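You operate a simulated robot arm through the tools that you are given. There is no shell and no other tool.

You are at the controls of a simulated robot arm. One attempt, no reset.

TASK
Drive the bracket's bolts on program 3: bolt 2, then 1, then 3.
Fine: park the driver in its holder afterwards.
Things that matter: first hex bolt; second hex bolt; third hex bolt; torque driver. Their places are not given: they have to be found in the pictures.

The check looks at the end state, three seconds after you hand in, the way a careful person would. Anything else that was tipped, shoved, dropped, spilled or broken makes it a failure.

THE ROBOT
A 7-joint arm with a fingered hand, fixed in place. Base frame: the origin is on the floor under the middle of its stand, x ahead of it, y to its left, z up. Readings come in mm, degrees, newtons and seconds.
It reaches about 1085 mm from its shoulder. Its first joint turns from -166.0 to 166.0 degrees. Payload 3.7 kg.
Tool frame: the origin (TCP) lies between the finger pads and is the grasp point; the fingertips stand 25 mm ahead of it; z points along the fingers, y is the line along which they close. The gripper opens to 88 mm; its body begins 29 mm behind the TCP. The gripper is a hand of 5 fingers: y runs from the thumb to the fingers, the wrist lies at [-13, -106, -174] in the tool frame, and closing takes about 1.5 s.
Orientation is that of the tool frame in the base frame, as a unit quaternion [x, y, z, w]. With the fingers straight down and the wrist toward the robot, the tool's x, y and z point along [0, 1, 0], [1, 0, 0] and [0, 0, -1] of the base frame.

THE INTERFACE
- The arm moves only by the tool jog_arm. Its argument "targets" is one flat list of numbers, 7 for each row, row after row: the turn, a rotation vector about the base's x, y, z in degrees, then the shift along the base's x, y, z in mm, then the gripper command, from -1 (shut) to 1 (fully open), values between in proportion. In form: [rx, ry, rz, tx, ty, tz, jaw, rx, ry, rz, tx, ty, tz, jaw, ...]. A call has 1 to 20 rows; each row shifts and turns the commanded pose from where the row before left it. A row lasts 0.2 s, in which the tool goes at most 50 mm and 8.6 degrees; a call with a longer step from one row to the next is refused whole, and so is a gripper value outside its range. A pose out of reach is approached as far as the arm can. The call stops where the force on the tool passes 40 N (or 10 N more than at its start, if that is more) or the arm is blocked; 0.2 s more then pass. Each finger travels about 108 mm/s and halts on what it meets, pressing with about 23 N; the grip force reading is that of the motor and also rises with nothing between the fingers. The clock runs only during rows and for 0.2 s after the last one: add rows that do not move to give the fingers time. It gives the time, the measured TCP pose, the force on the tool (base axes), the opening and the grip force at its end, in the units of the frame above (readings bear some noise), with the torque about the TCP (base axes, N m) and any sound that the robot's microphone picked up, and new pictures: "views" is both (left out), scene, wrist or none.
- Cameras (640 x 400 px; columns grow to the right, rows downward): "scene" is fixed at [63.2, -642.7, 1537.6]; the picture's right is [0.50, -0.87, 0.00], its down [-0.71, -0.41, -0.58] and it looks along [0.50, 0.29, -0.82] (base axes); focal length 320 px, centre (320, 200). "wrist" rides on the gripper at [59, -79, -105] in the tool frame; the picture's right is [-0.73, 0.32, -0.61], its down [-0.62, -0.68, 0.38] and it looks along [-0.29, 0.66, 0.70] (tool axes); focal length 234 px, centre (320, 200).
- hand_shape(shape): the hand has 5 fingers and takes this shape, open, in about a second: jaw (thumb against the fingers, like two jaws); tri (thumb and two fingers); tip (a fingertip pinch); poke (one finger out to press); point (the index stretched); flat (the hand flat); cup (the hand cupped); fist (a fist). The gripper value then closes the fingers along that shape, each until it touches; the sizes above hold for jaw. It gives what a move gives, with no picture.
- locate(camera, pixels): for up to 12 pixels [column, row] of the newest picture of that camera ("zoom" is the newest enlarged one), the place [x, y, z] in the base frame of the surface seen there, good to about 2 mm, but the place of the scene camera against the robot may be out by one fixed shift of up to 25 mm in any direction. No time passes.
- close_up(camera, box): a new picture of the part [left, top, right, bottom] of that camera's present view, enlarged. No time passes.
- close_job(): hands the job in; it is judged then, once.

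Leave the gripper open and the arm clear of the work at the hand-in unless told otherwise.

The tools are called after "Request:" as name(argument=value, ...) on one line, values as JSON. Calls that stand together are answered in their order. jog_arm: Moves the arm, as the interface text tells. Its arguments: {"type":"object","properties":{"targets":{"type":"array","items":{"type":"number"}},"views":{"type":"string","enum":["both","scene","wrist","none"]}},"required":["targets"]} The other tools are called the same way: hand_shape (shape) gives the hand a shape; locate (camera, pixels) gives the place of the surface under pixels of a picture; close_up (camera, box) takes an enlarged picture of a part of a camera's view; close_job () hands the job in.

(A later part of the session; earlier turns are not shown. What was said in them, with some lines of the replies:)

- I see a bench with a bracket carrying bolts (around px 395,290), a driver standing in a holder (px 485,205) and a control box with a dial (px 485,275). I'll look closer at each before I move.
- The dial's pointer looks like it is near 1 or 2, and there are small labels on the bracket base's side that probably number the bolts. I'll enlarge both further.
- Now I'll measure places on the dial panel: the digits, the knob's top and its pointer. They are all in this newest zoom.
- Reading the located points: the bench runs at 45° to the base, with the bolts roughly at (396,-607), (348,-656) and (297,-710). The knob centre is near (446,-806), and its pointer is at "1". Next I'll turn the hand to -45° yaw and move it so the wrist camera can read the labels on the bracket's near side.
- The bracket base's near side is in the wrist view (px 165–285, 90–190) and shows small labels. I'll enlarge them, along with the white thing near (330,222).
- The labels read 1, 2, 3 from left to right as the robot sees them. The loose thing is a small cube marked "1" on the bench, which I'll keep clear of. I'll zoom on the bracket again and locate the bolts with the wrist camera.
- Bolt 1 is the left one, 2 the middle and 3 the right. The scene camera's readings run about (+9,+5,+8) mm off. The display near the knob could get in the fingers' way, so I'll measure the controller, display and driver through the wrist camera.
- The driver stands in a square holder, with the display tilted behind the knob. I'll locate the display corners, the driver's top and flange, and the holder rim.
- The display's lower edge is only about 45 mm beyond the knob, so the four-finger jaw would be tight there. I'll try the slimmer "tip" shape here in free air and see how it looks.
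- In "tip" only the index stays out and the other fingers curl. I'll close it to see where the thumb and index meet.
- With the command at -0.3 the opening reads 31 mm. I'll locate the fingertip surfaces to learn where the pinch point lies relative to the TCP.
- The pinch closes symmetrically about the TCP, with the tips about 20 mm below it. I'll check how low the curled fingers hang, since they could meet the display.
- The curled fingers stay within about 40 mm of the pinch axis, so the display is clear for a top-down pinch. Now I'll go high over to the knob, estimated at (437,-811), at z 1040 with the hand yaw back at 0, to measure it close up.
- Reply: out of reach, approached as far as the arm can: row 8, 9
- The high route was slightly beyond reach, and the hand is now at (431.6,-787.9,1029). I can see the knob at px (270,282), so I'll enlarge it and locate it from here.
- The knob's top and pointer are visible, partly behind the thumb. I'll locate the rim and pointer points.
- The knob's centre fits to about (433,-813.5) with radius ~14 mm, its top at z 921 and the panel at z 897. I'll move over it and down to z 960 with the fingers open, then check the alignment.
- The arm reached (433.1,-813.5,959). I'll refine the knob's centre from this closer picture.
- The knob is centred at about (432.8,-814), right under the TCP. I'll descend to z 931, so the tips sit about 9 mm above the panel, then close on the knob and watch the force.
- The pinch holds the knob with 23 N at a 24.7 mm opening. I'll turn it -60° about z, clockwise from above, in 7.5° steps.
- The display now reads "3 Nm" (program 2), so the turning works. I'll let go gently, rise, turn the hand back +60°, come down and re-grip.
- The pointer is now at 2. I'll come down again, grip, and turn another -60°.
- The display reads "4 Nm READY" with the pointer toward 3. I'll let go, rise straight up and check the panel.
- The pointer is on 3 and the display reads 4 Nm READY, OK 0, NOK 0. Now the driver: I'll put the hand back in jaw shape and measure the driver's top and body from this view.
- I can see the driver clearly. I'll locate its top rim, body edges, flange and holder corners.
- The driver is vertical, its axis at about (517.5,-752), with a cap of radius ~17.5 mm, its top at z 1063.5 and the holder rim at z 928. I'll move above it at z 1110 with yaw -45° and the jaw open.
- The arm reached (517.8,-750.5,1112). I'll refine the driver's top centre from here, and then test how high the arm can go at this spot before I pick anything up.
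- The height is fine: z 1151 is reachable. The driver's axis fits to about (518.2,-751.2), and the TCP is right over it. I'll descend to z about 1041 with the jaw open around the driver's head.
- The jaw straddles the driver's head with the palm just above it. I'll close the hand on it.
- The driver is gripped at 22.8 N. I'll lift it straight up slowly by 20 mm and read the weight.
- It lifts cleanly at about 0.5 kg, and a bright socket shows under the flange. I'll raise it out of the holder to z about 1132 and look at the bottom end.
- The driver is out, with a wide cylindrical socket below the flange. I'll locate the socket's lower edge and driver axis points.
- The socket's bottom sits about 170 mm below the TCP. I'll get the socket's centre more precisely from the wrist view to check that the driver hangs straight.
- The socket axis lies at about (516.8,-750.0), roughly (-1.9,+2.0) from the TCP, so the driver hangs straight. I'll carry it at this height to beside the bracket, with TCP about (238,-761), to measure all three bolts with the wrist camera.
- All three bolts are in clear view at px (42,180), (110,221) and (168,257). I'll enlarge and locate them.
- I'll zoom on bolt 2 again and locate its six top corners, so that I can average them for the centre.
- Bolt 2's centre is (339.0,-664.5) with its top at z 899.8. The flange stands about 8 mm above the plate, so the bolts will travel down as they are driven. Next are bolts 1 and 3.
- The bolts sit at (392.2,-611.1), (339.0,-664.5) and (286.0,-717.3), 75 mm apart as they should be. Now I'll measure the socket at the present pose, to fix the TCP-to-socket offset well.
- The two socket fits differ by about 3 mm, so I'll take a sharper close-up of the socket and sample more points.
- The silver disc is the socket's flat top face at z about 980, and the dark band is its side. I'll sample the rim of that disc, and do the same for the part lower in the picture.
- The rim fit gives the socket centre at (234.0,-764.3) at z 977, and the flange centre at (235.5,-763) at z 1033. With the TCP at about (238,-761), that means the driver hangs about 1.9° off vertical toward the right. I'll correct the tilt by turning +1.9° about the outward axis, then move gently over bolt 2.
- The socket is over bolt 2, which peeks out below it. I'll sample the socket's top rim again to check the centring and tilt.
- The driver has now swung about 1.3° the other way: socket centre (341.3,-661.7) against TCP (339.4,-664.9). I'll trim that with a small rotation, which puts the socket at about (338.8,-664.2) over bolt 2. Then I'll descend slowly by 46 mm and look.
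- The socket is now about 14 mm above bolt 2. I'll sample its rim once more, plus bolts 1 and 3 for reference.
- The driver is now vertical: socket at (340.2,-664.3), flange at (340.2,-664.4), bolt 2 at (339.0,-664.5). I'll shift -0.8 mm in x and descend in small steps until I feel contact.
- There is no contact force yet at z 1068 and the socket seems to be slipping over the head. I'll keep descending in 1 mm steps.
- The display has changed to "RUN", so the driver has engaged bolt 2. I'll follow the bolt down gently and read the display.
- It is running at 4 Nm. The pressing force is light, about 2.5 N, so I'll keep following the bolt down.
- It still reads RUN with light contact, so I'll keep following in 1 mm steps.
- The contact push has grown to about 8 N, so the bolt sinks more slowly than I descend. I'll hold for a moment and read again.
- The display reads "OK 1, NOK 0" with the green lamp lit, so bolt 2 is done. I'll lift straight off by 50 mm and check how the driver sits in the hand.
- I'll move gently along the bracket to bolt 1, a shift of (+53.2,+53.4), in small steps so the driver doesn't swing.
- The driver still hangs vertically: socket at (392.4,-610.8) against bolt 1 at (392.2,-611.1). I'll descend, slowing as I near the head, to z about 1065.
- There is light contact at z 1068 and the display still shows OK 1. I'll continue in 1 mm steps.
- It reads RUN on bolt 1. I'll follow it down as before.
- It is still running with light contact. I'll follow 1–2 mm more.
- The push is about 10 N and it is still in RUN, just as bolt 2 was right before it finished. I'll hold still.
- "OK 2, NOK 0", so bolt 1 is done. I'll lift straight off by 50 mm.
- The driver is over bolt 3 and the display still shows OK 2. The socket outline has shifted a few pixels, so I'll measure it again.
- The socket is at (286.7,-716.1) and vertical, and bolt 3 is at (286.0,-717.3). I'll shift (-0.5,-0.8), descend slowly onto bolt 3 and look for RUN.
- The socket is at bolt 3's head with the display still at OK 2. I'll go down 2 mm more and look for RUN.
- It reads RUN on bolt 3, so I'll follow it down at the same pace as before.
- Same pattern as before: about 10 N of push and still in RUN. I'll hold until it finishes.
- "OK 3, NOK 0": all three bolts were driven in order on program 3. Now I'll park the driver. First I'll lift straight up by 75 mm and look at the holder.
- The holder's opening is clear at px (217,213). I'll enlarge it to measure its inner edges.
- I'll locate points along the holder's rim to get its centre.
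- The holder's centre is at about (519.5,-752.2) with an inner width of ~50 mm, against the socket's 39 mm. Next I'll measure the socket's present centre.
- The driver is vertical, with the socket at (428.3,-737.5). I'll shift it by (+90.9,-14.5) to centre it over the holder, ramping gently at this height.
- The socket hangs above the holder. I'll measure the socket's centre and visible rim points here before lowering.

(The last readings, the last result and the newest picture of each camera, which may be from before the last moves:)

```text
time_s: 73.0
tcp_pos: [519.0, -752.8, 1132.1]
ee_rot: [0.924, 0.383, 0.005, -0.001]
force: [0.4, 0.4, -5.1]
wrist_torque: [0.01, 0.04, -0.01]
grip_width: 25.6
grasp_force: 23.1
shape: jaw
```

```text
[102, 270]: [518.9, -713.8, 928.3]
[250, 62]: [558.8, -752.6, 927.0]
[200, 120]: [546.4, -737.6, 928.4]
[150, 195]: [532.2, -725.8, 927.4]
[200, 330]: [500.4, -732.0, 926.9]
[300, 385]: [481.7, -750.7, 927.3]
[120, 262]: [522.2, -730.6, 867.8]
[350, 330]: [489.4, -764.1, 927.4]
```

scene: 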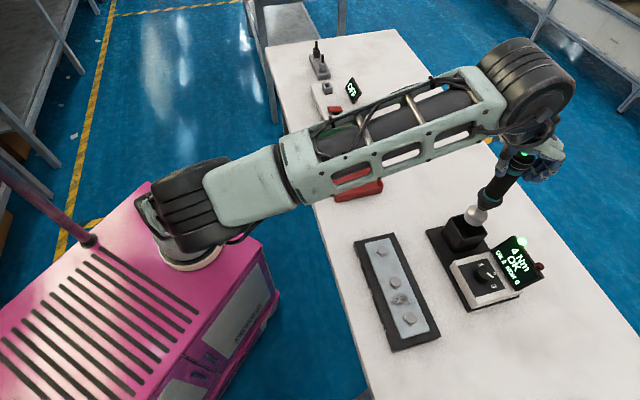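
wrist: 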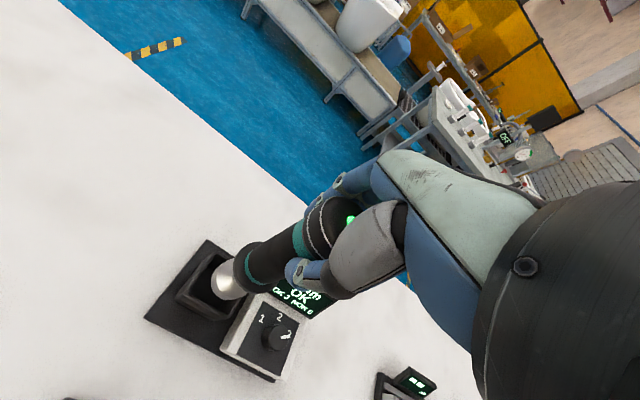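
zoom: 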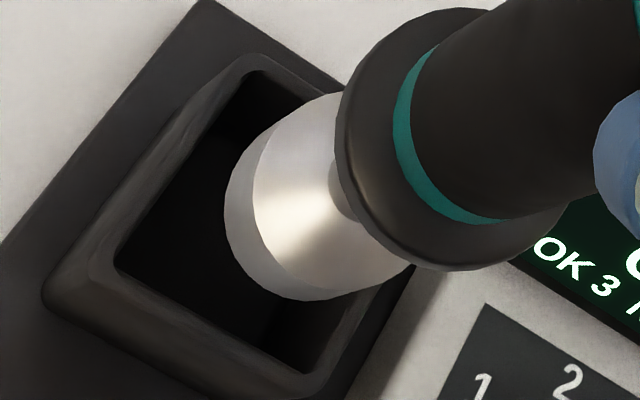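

The socket's centre is (519,-752) and the holder's about (519.5,-752.3), so they line up. I'll lower it into the holder slowly while watching the forces.

Request:
jog_arm(targets=[0, 0, 0, 0, 0, -4, -1, 0, 0, 0, 0, 0, -7, -1, 0, 0, 0, 0, 0, -7, -1, 0, 0, 0, 0, 0, -7, -1, 0, 0, 0, 0, 0, -7, -1, 0, 0, 0, 0, 0, -7, -1, 0, 0, 0, 0, 0, -7, -1, 0, 0, 0, 0, 0, -6, -1, 0, 0, 0, 0, 0, -4, -1, 0, 0, 0, 0, 0, 0, -1], views="both")

Request:
close_up(camera="wrist", box=[190, 220, 290, 320])

Request:
close_up(camera="scene", box=[420, 150, 560, 270])

```text
time_s: 75.2
tcp_pos: [519.1, -752.9, 1076.2]
ee_rot: [0.924, 0.382, 0.004, -0.002]
force: [-0.5, 0.6, -5.5]
wrist_torque: [0.02, 0.01, -0.02]
grip_width: 26.1
grasp_force: 22.9
shape: jaw
```

scene: 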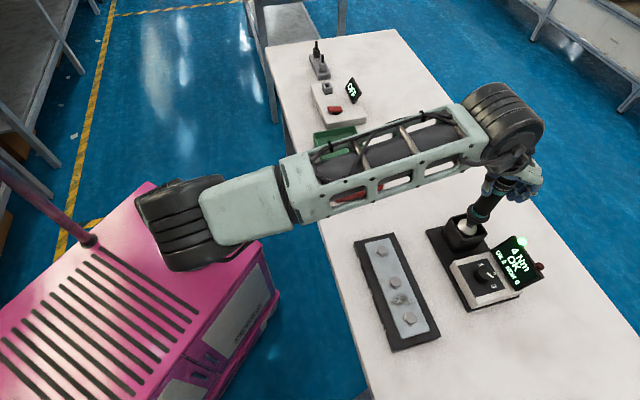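
wrist: 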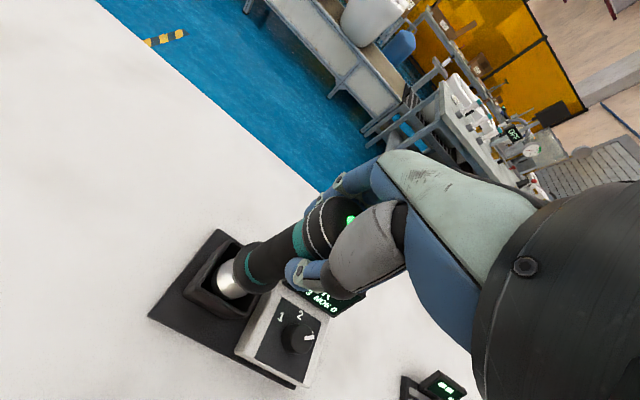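

```text
4.00 times, centred on (240, 270) of wrist
```

zoom: 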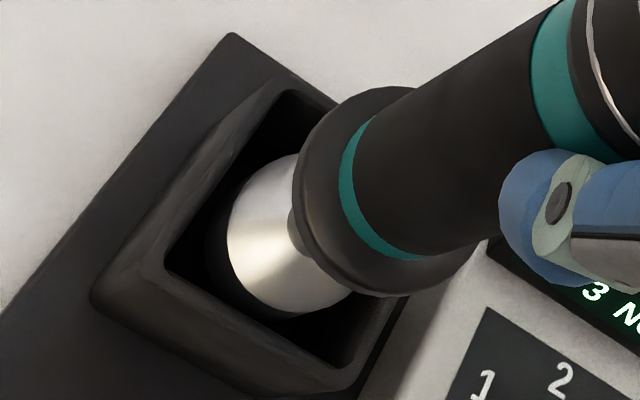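

```text
3.33 times, centred on (490, 210) of scene
```

zoom: 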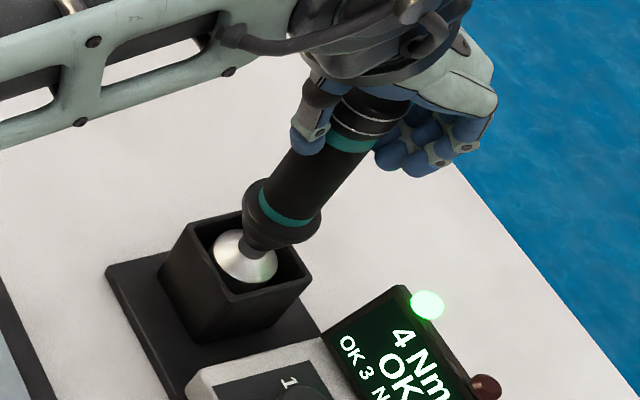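

The socket is inside the holder, touching nothing. I'll lower it further to z about 1046, then in 1 mm steps until it rests.

Request:
jog_arm(targets=[0, 0, 0, 0, 0, -6, -1, 0, 0, 0, 0, 0, -7, -1, 0, 0, 0, 0, 0, -6, -1, 0, 0, 0, 0, 0, -5, -1, 0, 0, 0, 0, 0, -3, -1, 0, 0, 0, 0, 0, -2, -1, 0, 0, 0, 0, 0, -1, -1, 0, 0, 0, 0, 0, -1, -1, 0, 0, 0, 0, 0, -1, -1], views="wrist")

Request:
close_up(camera="wrist", box=[190, 220, 290, 320])

```text
time_s: 77.2
tcp_pos: [518.8, -754.3, 1045.1]
ee_rot: [0.924, 0.382, 0.004, -0.002]
force: [0.6, 0.2, -5.3]
wrist_torque: [-0.02, 0.02, 0.0]
grip_width: 25.7
grasp_force: 22.8
shape: jaw
```

wrist: 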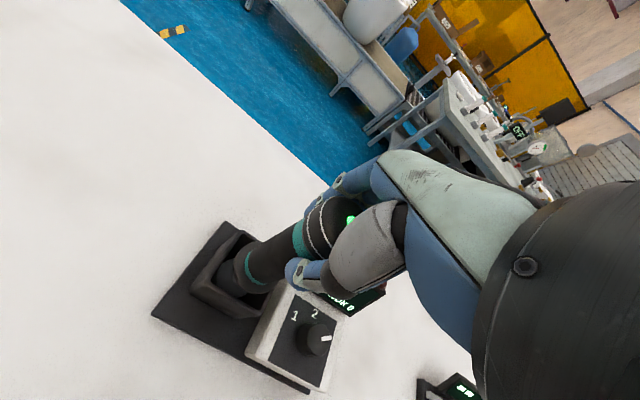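

```text
4.00 times, centred on (240, 270) of wrist
```

zoom: 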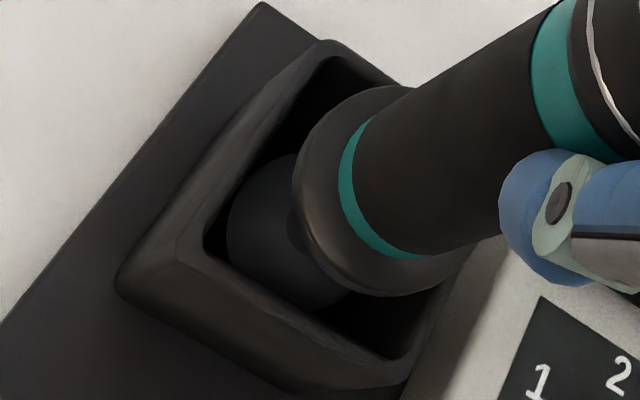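

I still read the full weight of about 5 N, so it isn't resting yet. I'll continue with 1 mm steps.

Request:
jog_arm(targets=[0, 0, 0, 0, 0, -1, -1, 0, 0, 0, 0, 0, -1, -1, 0, 0, 0, 0, 0, -1, -1, 0, 0, 0, 0, 0, -0.5, -1], views="none")

```text
time_s: 78.2
tcp_pos: [517.7, -752.9, 1041.6]
ee_rot: [0.924, 0.383, 0.004, -0.001]
force: [-0.2, 0.4, -0.8]
wrist_torque: [-0.03, -0.01, -0.05]
grip_width: 26.1
grasp_force: 22.6
shape: jaw
```

The weight is now carried by the holder, with the force at about -0.8 N. I'll open the hand gradually and look.

Request:
jog_arm(targets=[0, 0, 0, 0, 0, -0.5, -1, 0, 0, 0, 0, 0, 0, -0.3, 0, 0, 0, 0, 0, 0, 0, 0, 0, 0, 0, 0, 0, 0.3, 0, 0, 0, 0, 0, 0, 0.6, 0, 0, 0, 0, 0, 0, 1, 0, 0, 0, 0, 0, 0, 1, 0, 0, 0, 0, 0, 0, 1, 0, 0, 0, 0, 0, 0, 1], views="both")

Request:
close_up(camera="wrist", box=[190, 170, 400, 340])

Request:
close_up(camera="scene", box=[420, 150, 560, 290])

```text
time_s: 80.2
tcp_pos: [518.6, -754.4, 1041.8]
ee_rot: [0.924, 0.382, 0.004, -0.002]
force: [0.6, -1.5, 0.4]
wrist_torque: [0.02, 0.01, -0.04]
grip_width: 87.7
grasp_force: 0.0
shape: jaw
```

scene: 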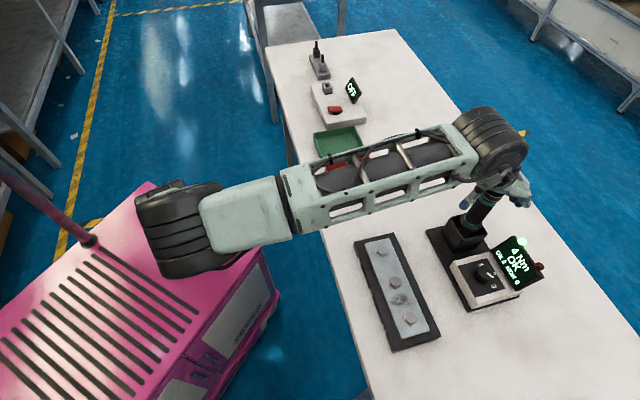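
wrist: 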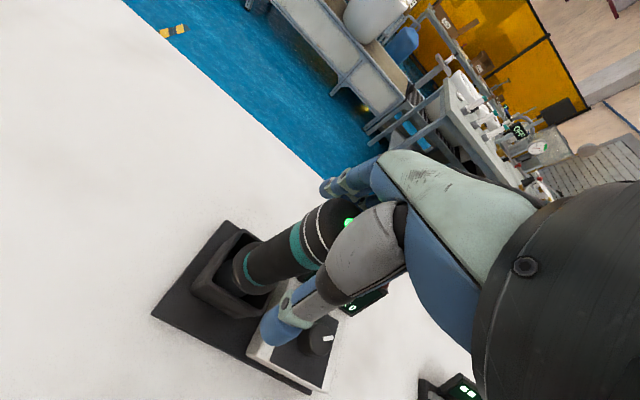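

```text
2.35 times, centred on (295, 255) of wrist
```

zoom: 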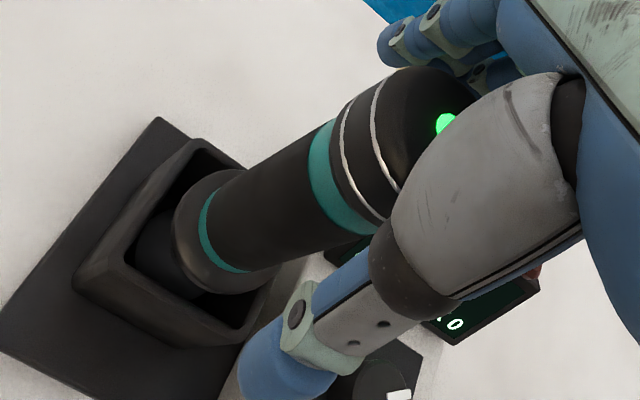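

```text
2.86 times, centred on (490, 220) of scene
```

zoom: 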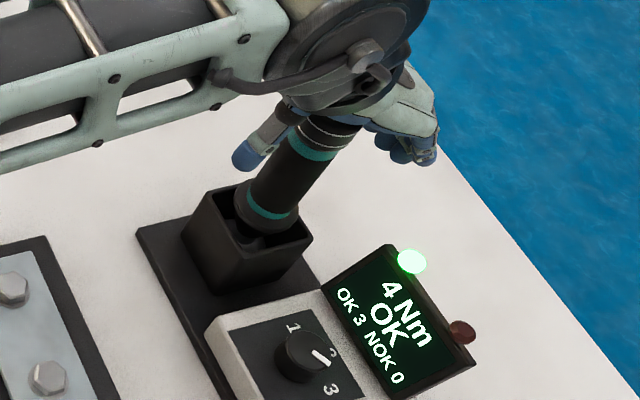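

The driver stands upright in its holder and the hand is open around it. I'll rise straight up, clear of its top.

Request:
jog_arm(targets=[0, 0, 0, 0, 0, 6, 1, 0, 0, 0, 0, 0, 10, 1, 0, 0, 0, 0, 0, 15, 1, 0, 0, 0, 0, 0, 20, 1, 0, 0, 0, 0, 0, 20, 1, 0, 0, 0, 0, 0, 20, 1, 0, 0, 0, 0, 0, 0, 1], views="both")

Request:
close_up(camera="wrist", box=[140, 170, 340, 380])

Request:
close_up(camera="scene", box=[420, 150, 560, 290])

```text
time_s: 81.8
tcp_pos: [517.5, -753.6, 1133.2]
ee_rot: [0.924, 0.382, 0.004, -0.001]
force: [0.4, -0.4, 0.0]
wrist_torque: [0.01, 0.0, 0.0]
grip_width: 87.5
grasp_force: 0.1
shape: jaw
```

scene: 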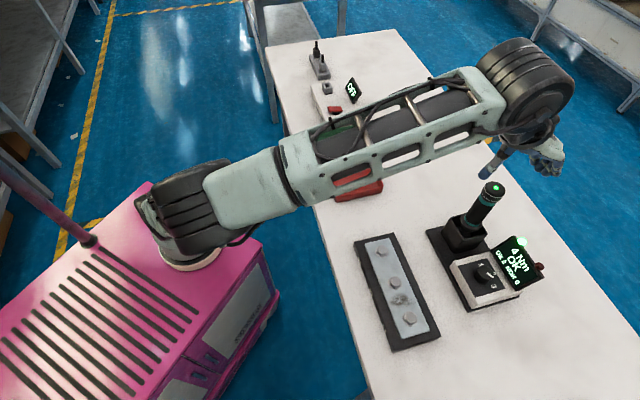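
wrist: 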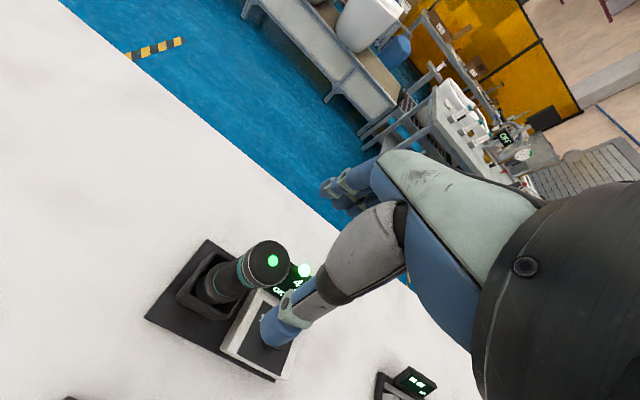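

```text
1.90 times, centred on (240, 275) of wrist
```

zoom: 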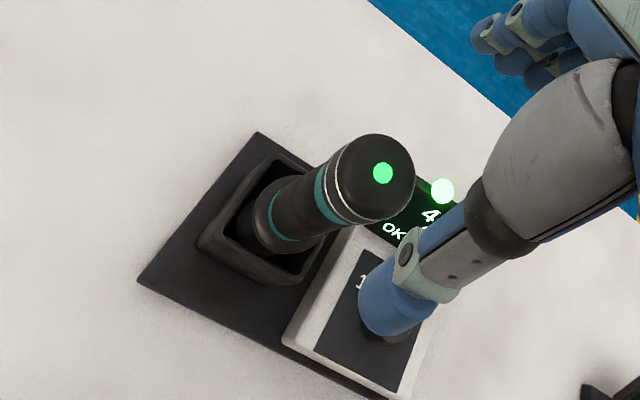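

```text
2.86 times, centred on (490, 220) of scene
```

zoom: 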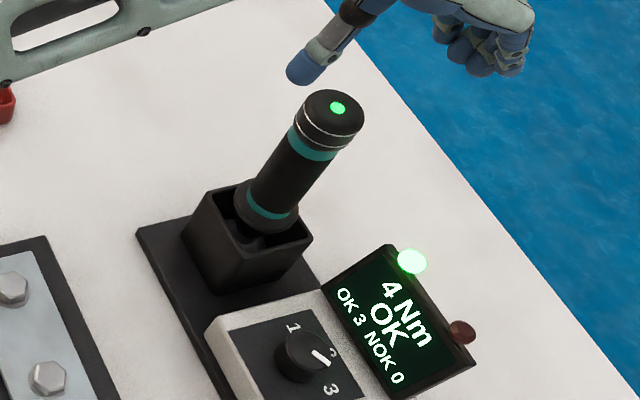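

The driver stands straight in the holder and the display reads OK 3, NOK 0. I'll back the arm away toward where it started, clear of the work.

Request:
jog_arm(targets=[0, 0, 0, -20, 18, 0, 1, 0, 0, 0, -28, 26, 0, 1, 0, 0, 0, -28, 26, 5, 1, 0, 0, 0, -30, 28, 12, 1, 0, 0, 0, -30, 28, 14, 1, 0, 0, 0, -30, 28, 14, 1, 0, 0, 0, -30, 28, 14, 1, 0, 0, 0, -30, 28, 14, 1, 0, 0, 0, -30, 28, 14, 1, 0, 0, 0, -30, 28, 14, 1, 0, 0, 0, -28, 26, 10, 1, 0, 0, 0, -20, 18, 6, 1, 0, 0, 0, 0, 0, 0, 1], views="both")

Request:
close_up(camera="scene", box=[350, 160, 560, 360])

Request:
close_up(camera="scene", box=[350, 230, 450, 350])

```text
time_s: 84.6
tcp_pos: [184.8, -442.4, 1250.8]
ee_rot: [0.924, 0.384, 0.004, -0.001]
force: [0.2, -0.5, 0.4]
wrist_torque: [-0.01, 0.02, 0.01]
grip_width: 87.9
grasp_force: 0.0
shape: jaw
```

scene: 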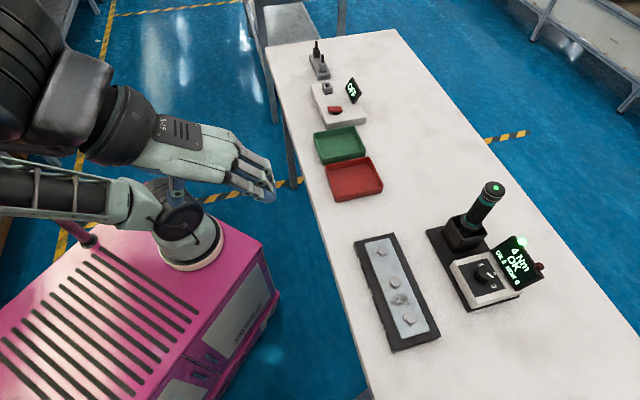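
wrist: 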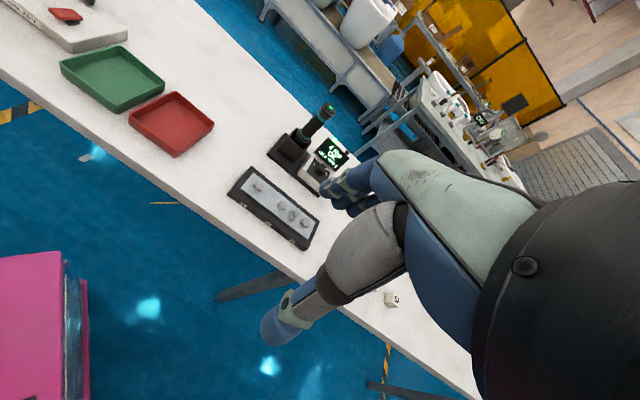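

```text
2.00 times, centred on (455, 260) of scene
```

zoom: 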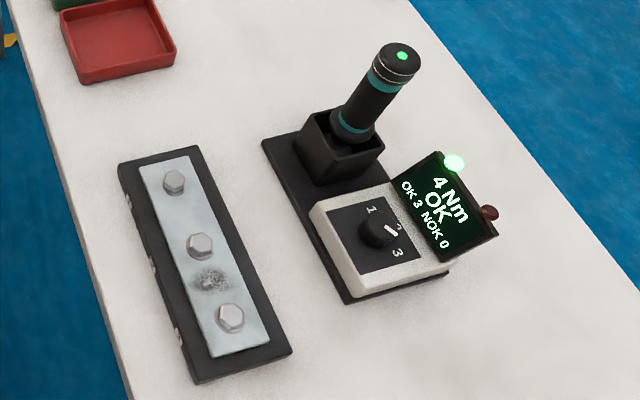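

```text
3.33 times, centred on (400, 290) of scene
```

zoom: 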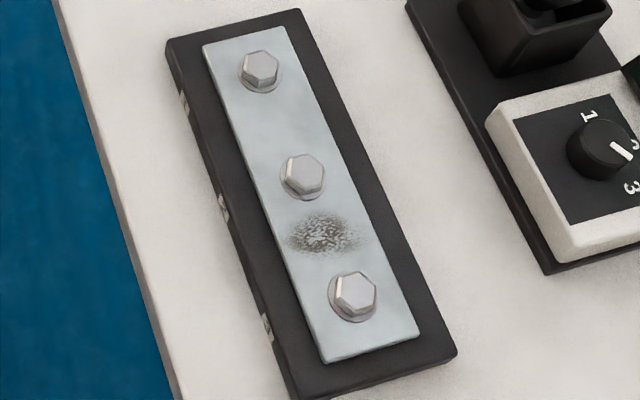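

All looks in order. As a last check I'll verify that the bolt heads went down, that the driver is back at its original height, and that the bracket is where it was.

Request:
locate(camera="scene", pixels=[[382, 251], [395, 283], [411, 319], [496, 187], [360, 245], [393, 236], [437, 333], [395, 350]])

Request:
close_up(camera="scene", box=[460, 230, 560, 310])

```text
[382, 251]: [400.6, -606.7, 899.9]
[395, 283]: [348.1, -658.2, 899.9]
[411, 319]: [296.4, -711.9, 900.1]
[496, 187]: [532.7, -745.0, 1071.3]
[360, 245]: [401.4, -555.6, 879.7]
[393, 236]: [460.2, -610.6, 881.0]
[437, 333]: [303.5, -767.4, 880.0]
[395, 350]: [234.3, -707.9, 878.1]
```

```text
5.00 times, centred on (510, 270) of scene
```

zoom: 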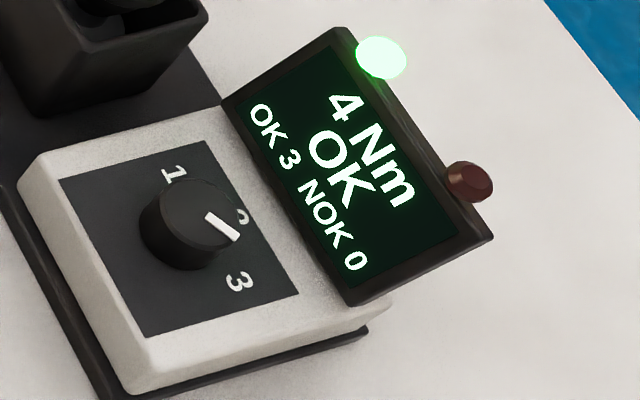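

All three bolt heads are about 7.5 mm lower and level, from 907.4 to 900 in the scene camera's frame. The driver is back in its holder at its original height, the bracket hasn't moved, and the display shows 4 Nm, OK 3, NOK 0. The hand is open and clear, so I'm handing in.

Request:
close_job()

```text
The job is handed in.
```

All three bolts were driven on program 3 (4 Nm) in the order 2, 1, 3. The driver is parked back in its holder.

- **Result:** The controller shows OK 3, NOK 0 with the green lamp on. Each bolt head sits about 7.5 mm lower than before, and all three are level.
- **Bolt numbering:** I went by the labels on the side of the bracket, which read 1, 2, 3 from left to right as the robot sees them.
- **Bench:** The bracket is where it was and the driver is at its original height in the holder. I saw nothing tipped or moved.
- **Arm:** The hand is open and backed away close to its starting position. The job is handed in, but no check result came back.
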